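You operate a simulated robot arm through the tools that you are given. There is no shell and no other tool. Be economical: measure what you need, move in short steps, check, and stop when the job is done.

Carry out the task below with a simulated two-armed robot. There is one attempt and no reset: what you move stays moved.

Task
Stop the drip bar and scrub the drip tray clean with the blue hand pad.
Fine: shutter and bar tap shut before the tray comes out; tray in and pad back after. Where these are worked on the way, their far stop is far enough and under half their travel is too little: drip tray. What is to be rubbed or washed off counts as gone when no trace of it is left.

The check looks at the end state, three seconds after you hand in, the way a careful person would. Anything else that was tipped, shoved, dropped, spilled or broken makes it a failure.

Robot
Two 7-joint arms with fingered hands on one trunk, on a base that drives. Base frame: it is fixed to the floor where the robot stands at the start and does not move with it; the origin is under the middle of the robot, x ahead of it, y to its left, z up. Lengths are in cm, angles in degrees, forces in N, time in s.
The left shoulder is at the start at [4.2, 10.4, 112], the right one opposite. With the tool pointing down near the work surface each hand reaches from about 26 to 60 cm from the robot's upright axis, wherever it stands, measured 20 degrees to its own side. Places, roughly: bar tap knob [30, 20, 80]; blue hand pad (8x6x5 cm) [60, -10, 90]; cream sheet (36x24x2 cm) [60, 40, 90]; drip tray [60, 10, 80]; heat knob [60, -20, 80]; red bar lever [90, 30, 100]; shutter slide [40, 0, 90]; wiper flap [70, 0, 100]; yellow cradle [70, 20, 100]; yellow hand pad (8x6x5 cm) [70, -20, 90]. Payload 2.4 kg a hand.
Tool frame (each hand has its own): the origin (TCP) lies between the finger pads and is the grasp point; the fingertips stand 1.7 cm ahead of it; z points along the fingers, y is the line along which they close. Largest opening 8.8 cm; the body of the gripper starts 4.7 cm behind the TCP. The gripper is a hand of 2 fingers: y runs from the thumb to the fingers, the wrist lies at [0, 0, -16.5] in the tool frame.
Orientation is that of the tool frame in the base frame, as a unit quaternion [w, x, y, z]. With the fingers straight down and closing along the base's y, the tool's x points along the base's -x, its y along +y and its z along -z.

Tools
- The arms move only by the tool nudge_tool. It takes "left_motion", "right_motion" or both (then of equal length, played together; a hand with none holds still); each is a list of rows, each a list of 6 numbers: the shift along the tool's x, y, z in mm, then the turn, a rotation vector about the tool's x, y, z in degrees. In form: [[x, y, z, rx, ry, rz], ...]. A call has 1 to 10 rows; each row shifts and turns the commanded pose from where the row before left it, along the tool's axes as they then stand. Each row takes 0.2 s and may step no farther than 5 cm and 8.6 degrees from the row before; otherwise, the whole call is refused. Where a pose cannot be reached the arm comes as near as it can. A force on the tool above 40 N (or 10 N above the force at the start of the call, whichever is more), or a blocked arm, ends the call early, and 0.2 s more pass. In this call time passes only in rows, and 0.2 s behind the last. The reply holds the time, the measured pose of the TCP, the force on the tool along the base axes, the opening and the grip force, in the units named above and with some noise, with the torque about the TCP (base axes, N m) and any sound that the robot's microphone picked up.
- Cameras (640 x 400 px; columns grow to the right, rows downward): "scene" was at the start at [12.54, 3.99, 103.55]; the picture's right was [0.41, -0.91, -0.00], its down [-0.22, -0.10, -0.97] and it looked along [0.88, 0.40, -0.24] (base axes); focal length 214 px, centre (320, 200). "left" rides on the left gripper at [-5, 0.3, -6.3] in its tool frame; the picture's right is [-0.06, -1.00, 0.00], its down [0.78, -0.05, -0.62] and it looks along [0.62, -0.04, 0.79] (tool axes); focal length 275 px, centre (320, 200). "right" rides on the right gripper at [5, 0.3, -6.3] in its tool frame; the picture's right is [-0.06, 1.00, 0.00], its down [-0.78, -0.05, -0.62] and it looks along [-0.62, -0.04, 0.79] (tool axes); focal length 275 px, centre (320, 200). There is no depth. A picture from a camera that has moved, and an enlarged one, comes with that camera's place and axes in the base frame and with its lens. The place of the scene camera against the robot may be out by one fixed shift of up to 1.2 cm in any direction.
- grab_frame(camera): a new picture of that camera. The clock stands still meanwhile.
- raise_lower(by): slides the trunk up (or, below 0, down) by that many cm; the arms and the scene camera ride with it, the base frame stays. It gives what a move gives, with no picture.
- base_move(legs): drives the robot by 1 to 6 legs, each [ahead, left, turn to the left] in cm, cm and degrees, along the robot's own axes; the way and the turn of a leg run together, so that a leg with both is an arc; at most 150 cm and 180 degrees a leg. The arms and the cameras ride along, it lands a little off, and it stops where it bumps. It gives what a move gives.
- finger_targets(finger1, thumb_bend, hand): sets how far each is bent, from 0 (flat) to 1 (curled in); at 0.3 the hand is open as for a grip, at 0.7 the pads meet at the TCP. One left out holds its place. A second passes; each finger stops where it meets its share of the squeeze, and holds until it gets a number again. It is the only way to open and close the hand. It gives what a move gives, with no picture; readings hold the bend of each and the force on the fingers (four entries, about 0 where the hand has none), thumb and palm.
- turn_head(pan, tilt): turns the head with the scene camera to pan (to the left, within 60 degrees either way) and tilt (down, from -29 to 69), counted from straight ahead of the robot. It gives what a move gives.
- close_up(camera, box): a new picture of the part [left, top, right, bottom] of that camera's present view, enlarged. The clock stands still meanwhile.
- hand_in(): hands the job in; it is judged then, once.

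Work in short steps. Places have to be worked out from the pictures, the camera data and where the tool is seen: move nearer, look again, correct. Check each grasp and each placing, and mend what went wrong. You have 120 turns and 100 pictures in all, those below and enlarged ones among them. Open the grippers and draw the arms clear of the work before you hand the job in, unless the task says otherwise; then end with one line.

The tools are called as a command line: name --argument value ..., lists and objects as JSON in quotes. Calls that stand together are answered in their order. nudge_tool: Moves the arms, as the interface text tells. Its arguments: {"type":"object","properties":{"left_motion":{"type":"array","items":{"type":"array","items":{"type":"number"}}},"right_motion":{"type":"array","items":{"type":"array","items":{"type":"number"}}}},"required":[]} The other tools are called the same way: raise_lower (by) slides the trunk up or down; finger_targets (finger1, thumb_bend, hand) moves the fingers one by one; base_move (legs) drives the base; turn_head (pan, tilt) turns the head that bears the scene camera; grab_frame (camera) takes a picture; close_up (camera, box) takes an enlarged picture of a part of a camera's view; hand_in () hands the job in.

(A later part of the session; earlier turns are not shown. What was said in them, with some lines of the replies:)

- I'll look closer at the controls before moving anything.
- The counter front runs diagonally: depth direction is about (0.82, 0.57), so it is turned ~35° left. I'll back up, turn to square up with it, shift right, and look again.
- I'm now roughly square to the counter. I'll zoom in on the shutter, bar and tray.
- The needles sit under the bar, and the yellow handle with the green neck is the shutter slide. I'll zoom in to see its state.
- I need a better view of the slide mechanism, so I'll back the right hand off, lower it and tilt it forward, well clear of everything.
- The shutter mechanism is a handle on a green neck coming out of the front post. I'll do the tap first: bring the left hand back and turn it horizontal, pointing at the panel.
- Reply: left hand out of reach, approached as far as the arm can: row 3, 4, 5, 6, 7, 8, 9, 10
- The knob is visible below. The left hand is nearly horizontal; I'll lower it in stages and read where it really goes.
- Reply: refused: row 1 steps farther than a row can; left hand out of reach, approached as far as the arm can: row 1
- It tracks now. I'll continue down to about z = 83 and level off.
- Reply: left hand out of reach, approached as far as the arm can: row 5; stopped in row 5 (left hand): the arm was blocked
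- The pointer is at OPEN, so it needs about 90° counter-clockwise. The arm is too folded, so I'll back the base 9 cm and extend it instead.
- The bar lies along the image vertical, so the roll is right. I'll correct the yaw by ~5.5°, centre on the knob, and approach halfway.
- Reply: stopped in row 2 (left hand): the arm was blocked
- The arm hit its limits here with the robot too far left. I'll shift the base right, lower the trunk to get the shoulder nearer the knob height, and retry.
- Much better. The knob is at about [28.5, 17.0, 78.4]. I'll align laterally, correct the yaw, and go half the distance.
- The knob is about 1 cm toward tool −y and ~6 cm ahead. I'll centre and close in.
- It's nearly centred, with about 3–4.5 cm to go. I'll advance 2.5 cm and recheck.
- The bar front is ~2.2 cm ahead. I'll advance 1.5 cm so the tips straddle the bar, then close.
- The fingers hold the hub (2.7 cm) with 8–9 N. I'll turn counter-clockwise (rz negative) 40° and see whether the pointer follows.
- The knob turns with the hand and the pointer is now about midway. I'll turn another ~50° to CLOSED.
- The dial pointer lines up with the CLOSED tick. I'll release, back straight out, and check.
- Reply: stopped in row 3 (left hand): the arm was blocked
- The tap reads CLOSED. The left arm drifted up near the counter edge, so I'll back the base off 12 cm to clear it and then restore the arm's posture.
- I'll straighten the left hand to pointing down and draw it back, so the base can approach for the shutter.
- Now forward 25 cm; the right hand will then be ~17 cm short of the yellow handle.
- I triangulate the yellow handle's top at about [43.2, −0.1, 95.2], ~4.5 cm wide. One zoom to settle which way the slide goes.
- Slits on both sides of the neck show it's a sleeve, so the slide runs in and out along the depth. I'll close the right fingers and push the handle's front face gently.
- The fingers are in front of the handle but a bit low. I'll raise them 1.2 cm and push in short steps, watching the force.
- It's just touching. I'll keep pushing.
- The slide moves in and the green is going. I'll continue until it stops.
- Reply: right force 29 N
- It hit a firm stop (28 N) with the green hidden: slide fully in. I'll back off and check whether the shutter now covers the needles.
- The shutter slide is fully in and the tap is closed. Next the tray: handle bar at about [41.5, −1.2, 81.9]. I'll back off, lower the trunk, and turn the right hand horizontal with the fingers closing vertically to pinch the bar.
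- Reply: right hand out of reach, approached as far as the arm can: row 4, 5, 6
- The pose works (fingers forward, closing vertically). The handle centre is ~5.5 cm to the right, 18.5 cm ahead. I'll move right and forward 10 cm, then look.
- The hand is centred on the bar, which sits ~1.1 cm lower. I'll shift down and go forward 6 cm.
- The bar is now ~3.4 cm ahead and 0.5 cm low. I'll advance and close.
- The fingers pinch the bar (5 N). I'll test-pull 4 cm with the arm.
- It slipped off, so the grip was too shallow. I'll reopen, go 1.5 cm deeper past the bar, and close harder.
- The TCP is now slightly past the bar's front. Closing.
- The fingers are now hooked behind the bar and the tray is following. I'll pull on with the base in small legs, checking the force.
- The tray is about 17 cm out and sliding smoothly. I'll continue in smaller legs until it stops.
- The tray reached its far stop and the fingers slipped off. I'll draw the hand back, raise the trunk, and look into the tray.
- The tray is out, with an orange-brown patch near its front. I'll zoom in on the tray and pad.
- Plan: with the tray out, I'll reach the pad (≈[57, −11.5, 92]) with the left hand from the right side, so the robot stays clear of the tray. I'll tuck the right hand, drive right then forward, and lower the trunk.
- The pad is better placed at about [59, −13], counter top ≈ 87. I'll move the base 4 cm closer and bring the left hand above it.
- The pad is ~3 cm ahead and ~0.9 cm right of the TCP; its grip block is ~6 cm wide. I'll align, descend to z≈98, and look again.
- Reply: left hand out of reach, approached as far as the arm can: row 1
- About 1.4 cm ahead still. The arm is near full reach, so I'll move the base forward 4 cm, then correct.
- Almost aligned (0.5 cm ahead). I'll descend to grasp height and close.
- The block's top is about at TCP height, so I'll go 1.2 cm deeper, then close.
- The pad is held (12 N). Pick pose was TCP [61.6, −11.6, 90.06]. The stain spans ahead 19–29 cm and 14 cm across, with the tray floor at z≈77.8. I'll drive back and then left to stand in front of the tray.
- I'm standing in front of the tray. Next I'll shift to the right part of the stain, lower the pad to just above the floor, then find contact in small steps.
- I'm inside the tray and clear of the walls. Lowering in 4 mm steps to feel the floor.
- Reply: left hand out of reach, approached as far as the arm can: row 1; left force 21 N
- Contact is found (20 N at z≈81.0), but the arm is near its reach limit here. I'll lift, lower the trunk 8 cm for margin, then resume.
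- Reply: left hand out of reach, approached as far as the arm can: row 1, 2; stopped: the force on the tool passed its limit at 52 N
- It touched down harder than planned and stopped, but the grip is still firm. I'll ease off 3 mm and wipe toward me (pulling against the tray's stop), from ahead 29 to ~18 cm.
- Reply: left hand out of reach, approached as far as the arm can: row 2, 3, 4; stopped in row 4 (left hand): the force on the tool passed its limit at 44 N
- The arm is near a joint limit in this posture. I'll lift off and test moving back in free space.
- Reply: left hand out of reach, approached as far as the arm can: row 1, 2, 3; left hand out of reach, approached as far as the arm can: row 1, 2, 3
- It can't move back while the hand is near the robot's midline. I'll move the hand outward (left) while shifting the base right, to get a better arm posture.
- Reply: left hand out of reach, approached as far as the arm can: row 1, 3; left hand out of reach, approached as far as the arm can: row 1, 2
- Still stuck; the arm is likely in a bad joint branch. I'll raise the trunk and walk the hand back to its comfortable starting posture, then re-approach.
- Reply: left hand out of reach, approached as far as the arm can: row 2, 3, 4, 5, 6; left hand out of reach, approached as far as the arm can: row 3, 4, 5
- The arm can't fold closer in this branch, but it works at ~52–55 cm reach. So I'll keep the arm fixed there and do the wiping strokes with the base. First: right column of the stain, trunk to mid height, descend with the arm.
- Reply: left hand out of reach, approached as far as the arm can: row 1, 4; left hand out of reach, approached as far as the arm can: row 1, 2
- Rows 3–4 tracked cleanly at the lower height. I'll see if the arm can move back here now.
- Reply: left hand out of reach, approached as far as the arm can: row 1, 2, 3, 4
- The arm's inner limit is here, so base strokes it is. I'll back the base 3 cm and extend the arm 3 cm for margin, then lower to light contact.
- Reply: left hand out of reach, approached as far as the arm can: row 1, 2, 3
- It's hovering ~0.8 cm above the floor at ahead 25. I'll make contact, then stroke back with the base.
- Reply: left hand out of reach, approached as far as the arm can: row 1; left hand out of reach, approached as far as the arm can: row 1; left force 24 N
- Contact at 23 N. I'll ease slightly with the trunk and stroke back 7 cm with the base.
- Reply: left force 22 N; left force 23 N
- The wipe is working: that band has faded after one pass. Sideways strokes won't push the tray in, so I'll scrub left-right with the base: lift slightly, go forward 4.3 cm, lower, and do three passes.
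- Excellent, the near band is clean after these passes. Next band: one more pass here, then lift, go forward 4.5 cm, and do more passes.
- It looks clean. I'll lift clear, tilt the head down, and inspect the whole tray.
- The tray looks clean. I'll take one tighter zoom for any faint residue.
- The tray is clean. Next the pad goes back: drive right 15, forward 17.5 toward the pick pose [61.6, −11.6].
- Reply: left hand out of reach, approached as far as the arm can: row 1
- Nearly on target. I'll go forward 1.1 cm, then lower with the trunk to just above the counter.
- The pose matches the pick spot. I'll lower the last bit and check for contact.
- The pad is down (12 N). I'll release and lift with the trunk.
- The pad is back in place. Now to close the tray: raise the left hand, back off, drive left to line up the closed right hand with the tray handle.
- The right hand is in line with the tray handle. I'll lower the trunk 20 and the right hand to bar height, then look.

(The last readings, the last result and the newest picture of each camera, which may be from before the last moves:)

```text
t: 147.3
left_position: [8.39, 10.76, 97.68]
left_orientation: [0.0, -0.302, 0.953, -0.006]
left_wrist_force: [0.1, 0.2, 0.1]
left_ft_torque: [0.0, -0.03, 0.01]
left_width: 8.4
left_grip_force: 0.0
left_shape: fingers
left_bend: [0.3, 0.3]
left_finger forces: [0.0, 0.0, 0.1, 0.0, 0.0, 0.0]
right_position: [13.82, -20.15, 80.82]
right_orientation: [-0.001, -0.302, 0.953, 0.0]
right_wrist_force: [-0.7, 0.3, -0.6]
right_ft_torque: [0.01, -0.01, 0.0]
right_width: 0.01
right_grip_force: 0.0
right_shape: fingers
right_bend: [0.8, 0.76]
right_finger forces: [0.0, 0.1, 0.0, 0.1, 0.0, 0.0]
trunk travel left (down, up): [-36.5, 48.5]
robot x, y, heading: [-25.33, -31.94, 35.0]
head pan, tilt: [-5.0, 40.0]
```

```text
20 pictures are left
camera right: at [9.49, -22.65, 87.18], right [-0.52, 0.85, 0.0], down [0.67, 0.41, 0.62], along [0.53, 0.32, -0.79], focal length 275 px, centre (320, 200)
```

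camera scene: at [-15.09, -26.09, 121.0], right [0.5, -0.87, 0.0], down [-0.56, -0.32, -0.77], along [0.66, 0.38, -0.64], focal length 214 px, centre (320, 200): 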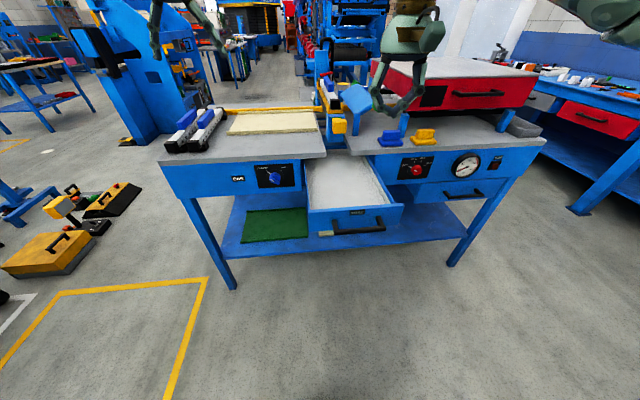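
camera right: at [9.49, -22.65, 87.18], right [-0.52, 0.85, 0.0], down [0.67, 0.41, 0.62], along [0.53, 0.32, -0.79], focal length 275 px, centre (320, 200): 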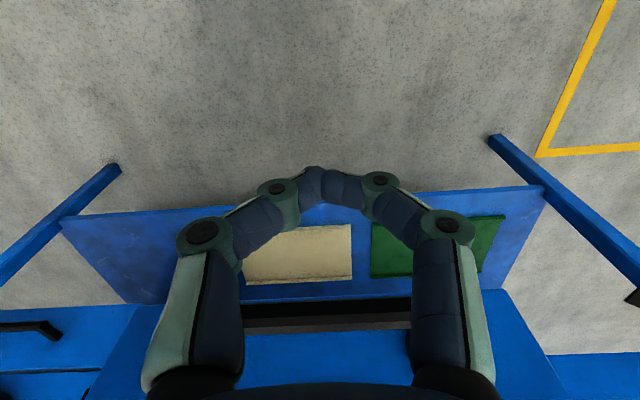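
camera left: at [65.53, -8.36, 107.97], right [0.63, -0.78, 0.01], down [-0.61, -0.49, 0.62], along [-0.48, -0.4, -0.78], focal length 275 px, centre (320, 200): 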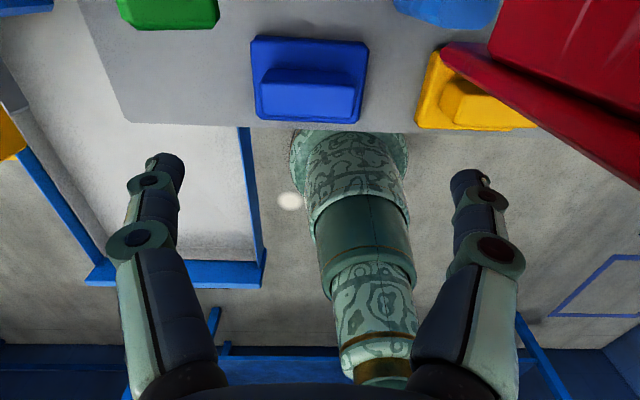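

The bar is ~7 cm ahead of the closed fingers and centred. I'll push with the base: 25 cm first, then check.

base_move --legs '[[12, 0, 0]]'

grab_frame --camera "right"

```text
t: 148.5
left_position: [18.6, 17.8, 97.79]
left_orientation: [0.001, -0.3, 0.954, -0.007]
left_wrist_force: [-0.5, -0.1, -0.4]
left_ft_torque: [0.02, -0.02, 0.01]
left_width: 8.35
left_grip_force: 0.0
left_shape: fingers
left_bend: [0.3, 0.3]
left_finger forces: [0.0, 0.0, 0.0, 0.1, 0.0, 0.0]
right_position: [23.83, -13.23, 80.72]
right_orientation: [-0.002, -0.301, 0.954, -0.001]
right_wrist_force: [0.6, -0.4, -0.5]
right_ft_torque: [-0.01, 0.02, 0.03]
right_width: 0.0
right_grip_force: 0.1
right_shape: fingers
right_bend: [0.8, 0.77]
right_finger forces: [0.0, 0.0, 0.1, 0.1, 0.0, 0.0]
trunk travel left (down, up): [-36.5, 48.5]
robot x, y, heading: [-15.61, -25.06, 35.1]
head pan, tilt: [-5.0, 40.0]
```

```text
19 pictures are left
camera right: at [19.58, -15.66, 87.22], right [-0.52, 0.85, 0.0], down [0.67, 0.41, 0.62], along [0.53, 0.32, -0.79], focal length 275 px, centre (320, 200)
```

right: 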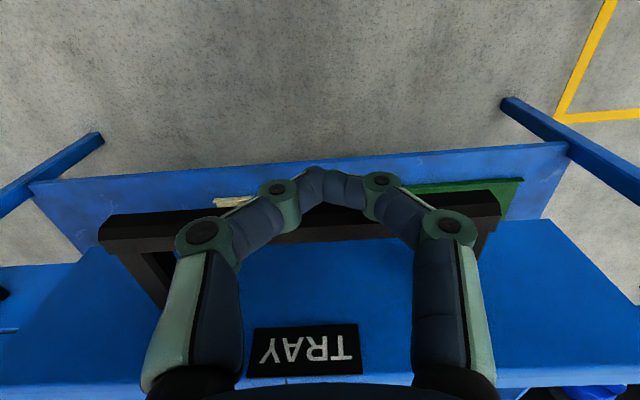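

The fingers are at the bar and the tray is moving. I'll push another 14 cm.

base_move --legs '[[14, 0, 0]]'

grab_frame --camera "right"

grab_frame --camera "scene"

```text
t: 149.8
left_position: [29.79, 25.34, 97.7]
left_orientation: [0.001, -0.297, 0.955, -0.006]
left_wrist_force: [1.1, -0.6, 0.4]
left_ft_torque: [-0.01, 0.02, -0.02]
left_width: 8.35
left_grip_force: 0.0
left_shape: fingers
left_bend: [0.3, 0.3]
left_finger forces: [0.1, 0.0, 0.0, 0.0, 0.0, 0.1]
right_position: [34.99, -5.75, 80.78]
right_orientation: [-0.002, -0.298, 0.954, -0.001]
right_wrist_force: [-0.9, -0.6, -0.4]
right_ft_torque: [-0.03, 0.0, 0.0]
right_width: 0.0
right_grip_force: 0.0
right_shape: fingers
right_bend: [0.81, 0.77]
right_finger forces: [0.0, 0.0, 0.1, 0.0, 0.0, 0.1]
trunk travel left (down, up): [-36.5, 48.5]
robot x, y, heading: [-4.41, -17.31, 34.7]
head pan, tilt: [-5.0, 40.0]
```

```text
18 pictures are left
camera right: at [30.69, -8.17, 87.22], right [-0.52, 0.86, 0.0], down [0.67, 0.41, 0.62], along [0.53, 0.32, -0.79], focal length 275 px, centre (320, 200)
```

right: 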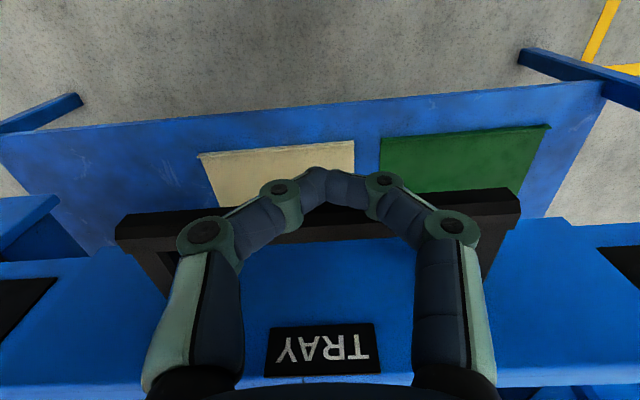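

```text
17 pictures are left
camera scene: at [6.39, -11.24, 100.88], right [0.49, -0.87, 0.0], down [-0.56, -0.32, -0.77], along [0.67, 0.38, -0.64], focal length 214 px, centre (320, 200)
```

scene: 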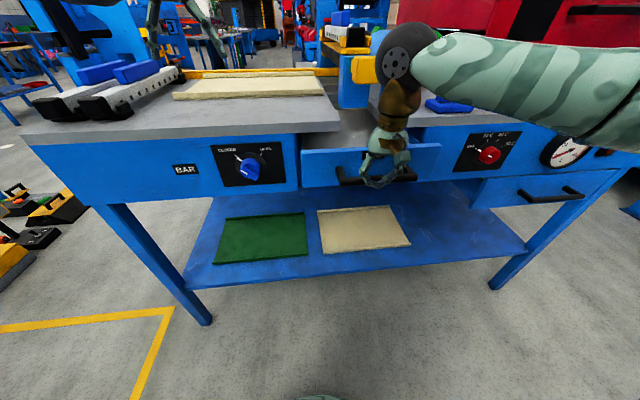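

About 6 cm remains. I'll push in smaller steps.

base_move --legs '[[4, 0, 0]]'

base_move --legs '[[1.5, 0, 0]]'

close_up --camera "scene" --box '[240, 60, 480, 240]'

```text
t: 150.7
left_position: [33.0, 27.66, 97.8]
left_orientation: [0.002, -0.299, 0.954, -0.007]
left_wrist_force: [0.5, -0.3, -0.8]
left_ft_torque: [0.0, 0.01, 0.05]
left_width: 8.36
left_grip_force: 0.0
left_shape: fingers
left_bend: [0.3, 0.3]
left_finger forces: [0.0, 0.0, 0.0, 0.0, 0.0, 0.1]
right_position: [38.27, -3.27, 80.71]
right_orientation: [-0.001, -0.299, 0.954, 0.0]
right_wrist_force: [0.8, -0.1, 0.0]
right_ft_torque: [-0.01, 0.0, -0.03]
right_width: 0.0
right_grip_force: 0.1
right_shape: fingers
right_bend: [0.81, 0.77]
right_finger forces: [0.1, 0.0, 0.0, 0.1, 0.0, 0.0]
trunk travel left (down, up): [-36.5, 48.5]
robot x, y, heading: [-0.92, -14.85, 34.7]
head pan, tilt: [-5.0, 40.0]
```

```text
t: 151.5
left_position: [34.18, 28.48, 97.77]
left_orientation: [0.0, -0.298, 0.955, -0.006]
left_wrist_force: [-0.4, -0.7, 0.0]
left_ft_torque: [0.01, 0.01, -0.03]
left_width: 8.36
left_grip_force: 0.0
left_shape: fingers
left_bend: [0.3, 0.3]
left_finger forces: [0.1, 0.0, 0.0, 0.0, 0.1, 0.0]
right_position: [39.5, -2.39, 80.8]
right_orientation: [-0.002, -0.299, 0.954, -0.001]
right_wrist_force: [0.1, 0.2, -0.7]
right_ft_torque: [0.01, 0.02, 0.0]
right_width: 0.0
right_grip_force: 0.1
right_shape: fingers
right_bend: [0.81, 0.77]
right_finger forces: [0.1, 0.0, 0.0, 0.0, 0.0, 0.1]
trunk travel left (down, up): [-36.5, 48.5]
robot x, y, heading: [-0.5, -14.19, 34.5]
head pan, tilt: [-5.0, 40.0]
```

```text
2.22 times, centred on (360, 150) of scene
camera zoom: at [10.95, -8.06, 100.88], right [0.5, -0.87, 0.0], down [-0.56, -0.32, -0.77], along [0.66, 0.38, -0.64], focal length 477 px, centre (231, 311)
```

zoom: 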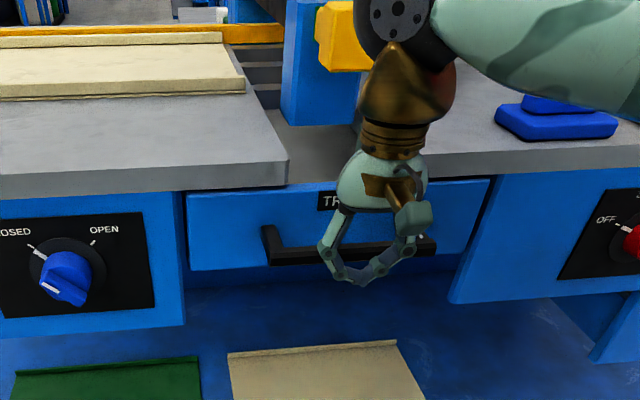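

Nearly in. I'll finish with small arm pushes until the force rises.

nudge_tool --right_motion '[[-5, 0, 0, 0, 0, 0], [-5, 0, 0, 0, 0, 0], [-5, 0, 0, 0, 0, 0], [-4, 0, 0, 0, 0, 0]]'

close_up --camera "scene" --box '[240, 60, 480, 240]'

```text
t: 152.5
left_position: [34.21, 28.46, 97.75]
left_orientation: [0.001, -0.298, 0.954, -0.007]
left_wrist_force: [0.3, -0.7, -0.6]
left_ft_torque: [-0.03, 0.0, 0.01]
left_width: 8.38
left_grip_force: 0.1
left_shape: fingers
left_bend: [0.3, 0.3]
left_finger forces: [0.0, 0.0, 0.0, 0.1, 0.1, 0.0]
right_position: [41.04, -1.49, 80.82]
right_orientation: [-0.001, -0.299, 0.954, 0.0]
right_wrist_force: [0.9, -0.5, 0.8]
right_ft_torque: [0.0, 0.0, 0.02]
right_width: 0.0
right_grip_force: 0.1
right_shape: fingers
right_bend: [0.81, 0.77]
right_finger forces: [0.0, 0.0, 0.0, 0.0, 0.1, 0.1]
trunk travel left (down, up): [-36.5, 48.5]
robot x, y, heading: [0.08, -13.99, 34.9]
head pan, tilt: [-5.0, 40.0]
```

```text
2.22 times, centred on (360, 150) of scene
camera zoom: at [10.93, -8.08, 100.89], right [0.5, -0.87, 0.0], down [-0.56, -0.32, -0.77], along [0.67, 0.38, -0.64], focal length 477 px, centre (231, 311)
```

zoom: 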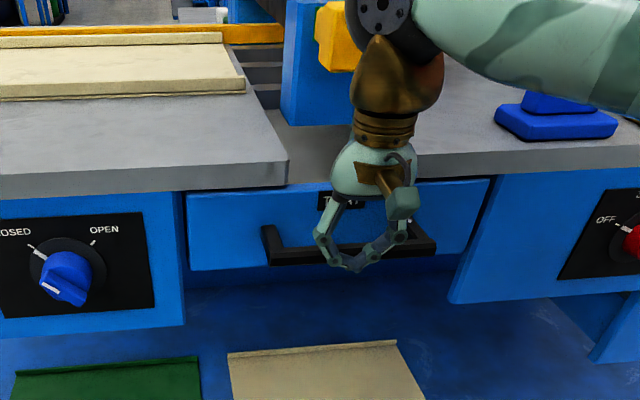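

No force yet and the tray didn't move, so the fingers aren't touching the bar. I'll keep nudging until contact.

nudge_tool --right_motion '[[-6, 0, 0, 0, 0, 0], [-6, 0, 0, 0, 0, 0], [-6, 0, 0, 0, 0, 0]]'

grab_frame --camera "right"

```text
t: 153.2
left_position: [33.9, 28.19, 97.99]
left_orientation: [0.002, -0.297, 0.955, -0.005]
left_wrist_force: [-0.5, 0.4, -0.4]
left_ft_torque: [-0.01, 0.0, 0.01]
left_width: 8.34
left_grip_force: 0.1
left_shape: fingers
left_bend: [0.3, 0.3]
left_finger forces: [0.0, 0.0, 0.0, 0.0, 0.0, 0.0]
right_position: [41.53, -1.04, 80.66]
right_orientation: [-0.007, -0.301, 0.953, -0.002]
right_wrist_force: [-16.0, -12.8, 13.0]
right_ft_torque: [-0.07, -0.08, 0.06]
right_width: 0.0
right_grip_force: 10.9
right_shape: fingers
right_bend: [0.81, 0.79]
right_finger forces: [7.4, 0.0, 0.0, 0.0, 14.0, 0.1]
trunk travel left (down, up): [-36.5, 48.5]
robot x, y, heading: [0.27, -14.28, 34.5]
head pan, tilt: [-5.0, 40.0]
stopped in row 3 (right hand): the force on the tool passed its limit at 46 N (the readings are from after the stop); the commanded pose is now the measured one
```

```text
14 pictures are left
camera right: at [37.31, -3.52, 87.15], right [-0.52, 0.85, 0.0], down [0.68, 0.42, 0.61], along [0.52, 0.32, -0.8], focal length 275 px, centre (320, 200)
```

right: 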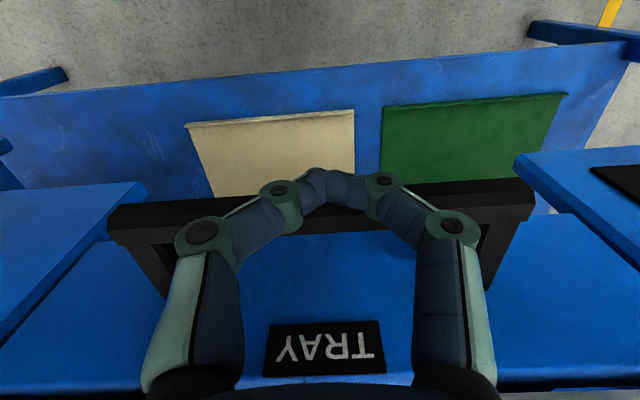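

It's a firm stop with the force on the fingers: the tray is fully in. I'll draw back and inspect.

nudge_tool --right_motion '[[20, 0, 0, 0, 0, 0], [40, 0, 0, 0, 0, 0]]'

base_move --legs '[[-20, 0, 0]]'

raise_lower --by 15

turn_head --pan -15 --tilt 30

grab_frame --camera "scene"

close_up --camera "scene" --box '[200, 60, 460, 240]'

```text
t: 153.8
left_position: [34.16, 28.43, 97.61]
left_orientation: [0.0, -0.298, 0.954, -0.006]
left_wrist_force: [-0.7, -0.1, 0.3]
left_ft_torque: [0.01, 0.04, 0.01]
left_width: 8.36
left_grip_force: 0.0
left_shape: fingers
left_bend: [0.3, 0.3]
left_finger forces: [0.0, 0.1, 0.0, 0.0, 0.1, 0.0]
right_position: [37.11, -4.11, 80.34]
right_orientation: [-0.007, -0.3, 0.954, -0.002]
right_wrist_force: [0.0, 0.3, -0.4]
right_ft_torque: [-0.01, 0.02, -0.01]
right_width: 0.0
right_grip_force: 0.0
right_shape: fingers
right_bend: [0.81, 0.78]
right_finger forces: [0.1, 0.1, 0.0, 0.1, 0.0, 0.0]
trunk travel left (down, up): [-36.5, 48.5]
robot x, y, heading: [0.09, -14.34, 34.8]
head pan, tilt: [-5.0, 40.0]
```

```text
t: 155.3
left_position: [17.58, 17.12, 97.7]
left_orientation: [0.0, -0.3, 0.954, -0.006]
left_wrist_force: [-0.3, -0.4, 0.2]
left_ft_torque: [0.03, 0.01, -0.04]
left_width: 8.36
left_grip_force: 0.1
left_shape: fingers
left_bend: [0.3, 0.3]
left_finger forces: [0.1, 0.0, 0.1, 0.1, 0.1, 0.1]
right_position: [20.46, -15.63, 80.39]
right_orientation: [-0.007, -0.302, 0.953, -0.002]
right_wrist_force: [0.0, 0.6, -0.7]
right_ft_torque: [0.0, 0.02, 0.0]
right_width: 0.0
right_grip_force: 0.1
right_shape: fingers
right_bend: [0.81, 0.78]
right_finger forces: [0.0, 0.0, 0.0, 0.0, 0.0, 0.0]
trunk travel left (down, up): [-36.5, 48.5]
robot x, y, heading: [-16.33, -25.78, 35.0]
head pan, tilt: [-5.0, 40.0]
```

```text
t: 157.1
left_position: [17.66, 17.04, 112.75]
left_orientation: [0.001, -0.299, 0.954, -0.005]
left_wrist_force: [0.0, 0.0, -1.0]
left_ft_torque: [0.03, 0.0, 0.04]
left_width: 8.37
left_grip_force: 0.0
left_shape: fingers
left_bend: [0.3, 0.3]
left_finger forces: [0.0, 0.0, 0.1, 0.0, 0.1, 0.1]
right_position: [20.61, -15.61, 95.31]
right_orientation: [-0.007, -0.302, 0.953, -0.003]
right_wrist_force: [-0.2, 0.5, -0.1]
right_ft_torque: [-0.01, 0.0, -0.06]
right_width: 0.0
right_grip_force: 0.1
right_shape: fingers
right_bend: [0.81, 0.78]
right_finger forces: [0.1, 0.1, 0.1, 0.0, 0.0, 0.0]
trunk travel left (down, up): [-51.5, 33.5]
robot x, y, heading: [-16.63, -25.62, 34.8]
head pan, tilt: [-5.0, 40.0]
```

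```text
t: 157.8
left_position: [17.64, 17.06, 112.8]
left_orientation: [0.001, -0.3, 0.954, -0.007]
left_wrist_force: [-0.3, -0.7, -0.5]
left_ft_torque: [0.04, 0.02, 0.04]
left_width: 8.36
left_grip_force: 0.0
left_shape: fingers
left_bend: [0.3, 0.3]
left_finger forces: [0.0, 0.0, 0.0, 0.0, 0.1, 0.0]
right_position: [20.48, -15.45, 95.39]
right_orientation: [-0.007, -0.303, 0.953, -0.002]
right_wrist_force: [0.1, -0.4, 0.4]
right_ft_torque: [-0.02, 0.04, 0.02]
right_width: 0.0
right_grip_force: 0.0
right_shape: fingers
right_bend: [0.81, 0.78]
right_finger forces: [0.0, 0.0, 0.0, 0.1, 0.0, 0.0]
trunk travel left (down, up): [-51.5, 33.5]
robot x, y, heading: [-16.43, -25.69, 34.8]
head pan, tilt: [-15.0, 30.0]
```

```text
13 pictures are left
camera scene: at [-4.73, -20.86, 117.51], right [0.34, -0.94, 0.0], down [-0.47, -0.17, -0.87], along [0.81, 0.29, -0.5], focal length 214 px, centre (320, 200)
```

scene: 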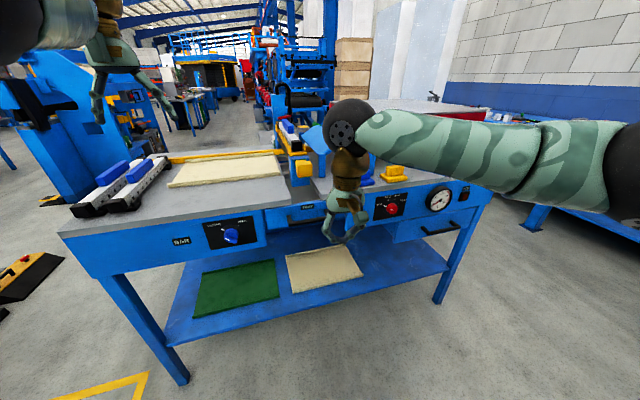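

```text
2.22 times, centred on (330, 150) of scene
camera zoom: at [-4.73, -20.86, 117.51], right [0.34, -0.94, 0.0], down [-0.47, -0.17, -0.87], along [0.81, 0.29, -0.5], focal length 477 px, centre (298, 311)
```

zoom: 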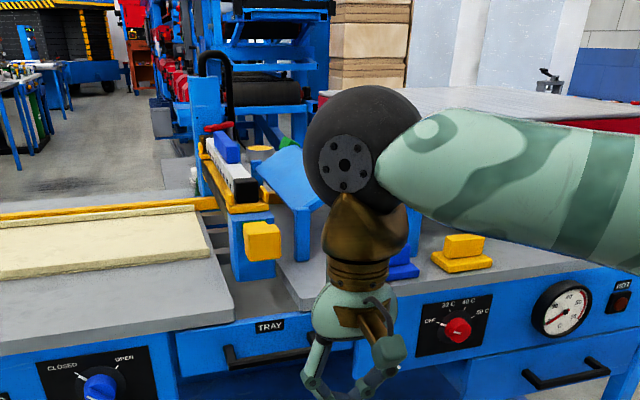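

The tray is in, the tap is closed and the pad is back. I'll open the right hand, back further off, and check the pad and shutter.

finger_targets --hand "right" --finger1 0.3 --thumb_bend 0.3

base_move --legs '[[-8, 0, 0], [0, 26, 0]]'

turn_head --pan -25 --tilt 22

grab_frame --camera "scene"

```text
t: 158.8
left_position: [17.68, 17.1, 112.71]
left_orientation: [0.001, -0.299, 0.954, -0.006]
left_wrist_force: [-0.9, 0.3, -0.2]
left_ft_torque: [-0.01, 0.01, 0.0]
left_width: 8.36
left_grip_force: 0.2
left_shape: fingers
left_bend: [0.3, 0.3]
left_finger forces: [0.0, 0.0, 0.1, 0.0, 0.1, 0.1]
right_position: [20.45, -15.49, 95.3]
right_orientation: [-0.008, -0.303, 0.953, -0.003]
right_wrist_force: [0.2, 0.9, -0.2]
right_ft_torque: [0.01, 0.0, -0.03]
right_width: 8.33
right_grip_force: 0.0
right_shape: fingers
right_bend: [0.3, 0.3]
right_finger forces: [0.1, 0.0, 0.0, 0.1, 0.1, 0.0]
trunk travel left (down, up): [-51.5, 33.5]
robot x, y, heading: [-16.42, -26.05, 34.9]
head pan, tilt: [-15.0, 30.0]
```

```text
t: 161.4
left_position: [-3.95, 33.82, 112.75]
left_orientation: [0.001, -0.298, 0.955, -0.007]
left_wrist_force: [-0.1, 0.7, -0.4]
left_ft_torque: [0.02, -0.02, 0.03]
left_width: 8.35
left_grip_force: 0.1
left_shape: fingers
left_bend: [0.3, 0.3]
left_finger forces: [0.1, 0.0, 0.0, 0.0, 0.0, 0.0]
right_position: [-1.11, 1.16, 95.36]
right_orientation: [-0.008, -0.3, 0.954, -0.003]
right_wrist_force: [0.9, 0.0, -0.4]
right_ft_torque: [-0.01, -0.01, 0.0]
right_width: 8.35
right_grip_force: 0.0
right_shape: fingers
right_bend: [0.3, 0.3]
right_finger forces: [0.1, 0.0, 0.0, 0.1, 0.0, 0.0]
trunk travel left (down, up): [-51.5, 33.5]
robot x, y, heading: [-38.34, -8.56, 34.5]
head pan, tilt: [-15.0, 30.0]
```

```text
t: 162.1
left_position: [-4.08, 33.81, 112.82]
left_orientation: [0.001, -0.299, 0.954, -0.005]
left_wrist_force: [-0.5, 0.4, 0.3]
left_ft_torque: [0.01, 0.0, 0.01]
left_width: 8.36
left_grip_force: 0.2
left_shape: fingers
left_bend: [0.3, 0.3]
left_finger forces: [0.0, 0.0, 0.0, 0.1, 0.0, 0.1]
right_position: [-1.13, 1.26, 95.42]
right_orientation: [-0.007, -0.302, 0.953, -0.003]
right_wrist_force: [-1.0, -0.4, 0.2]
right_ft_torque: [0.0, 0.02, -0.02]
right_width: 8.34
right_grip_force: 0.1
right_shape: fingers
right_bend: [0.3, 0.3]
right_finger forces: [0.1, 0.0, 0.1, 0.1, 0.0, 0.0]
trunk travel left (down, up): [-51.5, 33.5]
robot x, y, heading: [-38.14, -8.8, 34.5]
head pan, tilt: [-25.0, 22.0]
```

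```text
11 pictures are left
camera scene: at [-25.83, -5.53, 118.79], right [0.17, -0.99, 0.0], down [-0.37, -0.06, -0.93], along [0.91, 0.16, -0.38], focal length 214 px, centre (320, 200)
```

scene: 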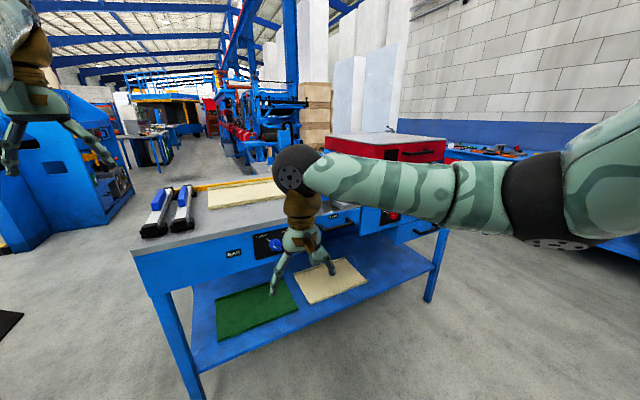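

My own arm is in the way. I'll tilt the right hand forward and use its camera, zoomed, for the final check.

nudge_tool --right_motion '[[0, 0, -40, 0, -8, 0], [0, 0, -30, 0, -8, 0], [0, 0, 0, 0, -8, 0], [0, 0, 0, 0, -8, 0]]'

grab_frame --camera "right"

```text
t: 163.1
left_position: [-3.98, 33.74, 112.84]
left_orientation: [0.001, -0.299, 0.954, -0.006]
left_wrist_force: [-0.1, 0.5, -0.9]
left_ft_torque: [0.02, -0.02, -0.01]
left_width: 8.36
left_grip_force: 0.2
left_shape: fingers
left_bend: [0.3, 0.3]
left_finger forces: [0.0, 0.0, 0.0, 0.0, 0.1, 0.1]
right_position: [-1.51, 0.95, 102.51]
right_orientation: [0.257, -0.29, 0.918, 0.081]
right_wrist_force: [-0.4, -0.1, -0.2]
right_ft_torque: [0.01, -0.04, -0.02]
right_width: 8.34
right_grip_force: 0.1
right_shape: fingers
right_bend: [0.3, 0.3]
right_finger forces: [0.0, 0.0, 0.0, 0.1, 0.0, 0.0]
trunk travel left (down, up): [-51.5, 33.5]
robot x, y, heading: [-38.61, -8.79, 34.4]
head pan, tilt: [-25.0, 22.0]
```

```text
10 pictures are left
camera right: at [-7.87, -2.95, 105.41], right [-0.53, 0.85, 0.03], down [0.31, 0.16, 0.94], along [0.79, 0.51, -0.35], focal length 275 px, centre (320, 200)
```

right: 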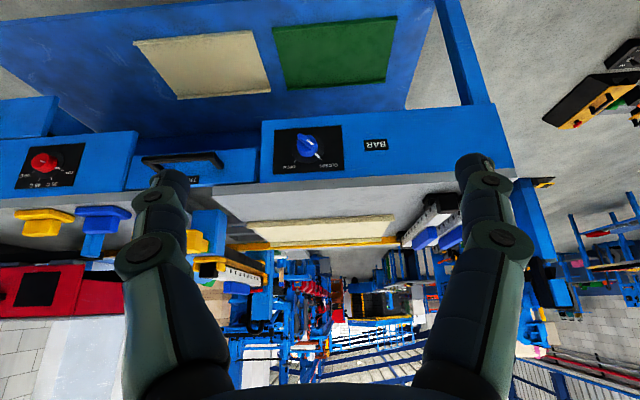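

close_up --camera "right" --box '[170, 130, 300, 300]'

close_up --camera "right" --box '[0, 90, 280, 260]'

```text
2.35 times, centred on (235, 215) of right
camera zoom: at [-7.87, -2.95, 105.41], right [-0.53, 0.85, 0.03], down [0.31, 0.16, 0.94], along [0.79, 0.51, -0.35], focal length 648 px, centre (520, 165)
```

zoom: 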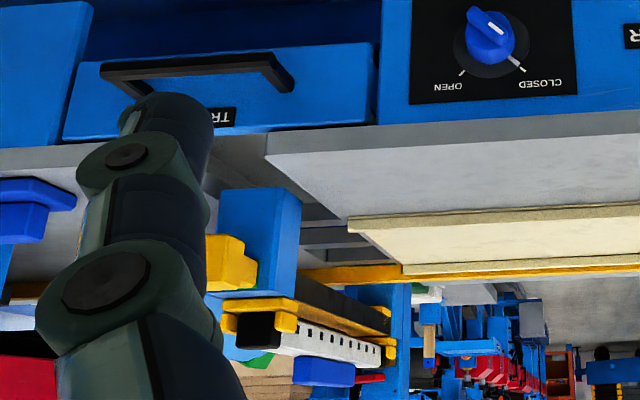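

```text
2.29 times, centred on (140, 175) of right
camera zoom: at [-7.87, -2.95, 105.41], right [-0.53, 0.85, 0.03], down [0.31, 0.16, 0.94], along [0.79, 0.51, -0.35], focal length 629 px, centre (731, 257)
```

zoom: 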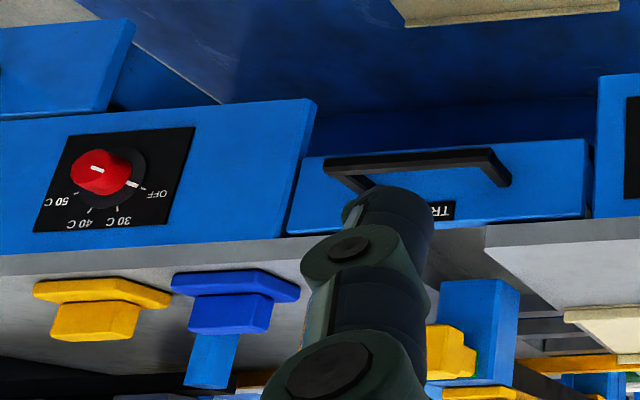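

Every check holds: no more brown streams under the bar, tap on CLOSED, slide in, tray in and clean, blue pad back beside the yellow one. Both hands are open and clear of the bench, so I'm handing in.

hand_in

```text
The job is handed in.
```

I shut the shutter slide and the bar tap, pulled the tray out and scrubbed it until no stain showed. I then put the blue pad back, pushed the tray fully in, and handed the job in with both hands open and clear of the bench.
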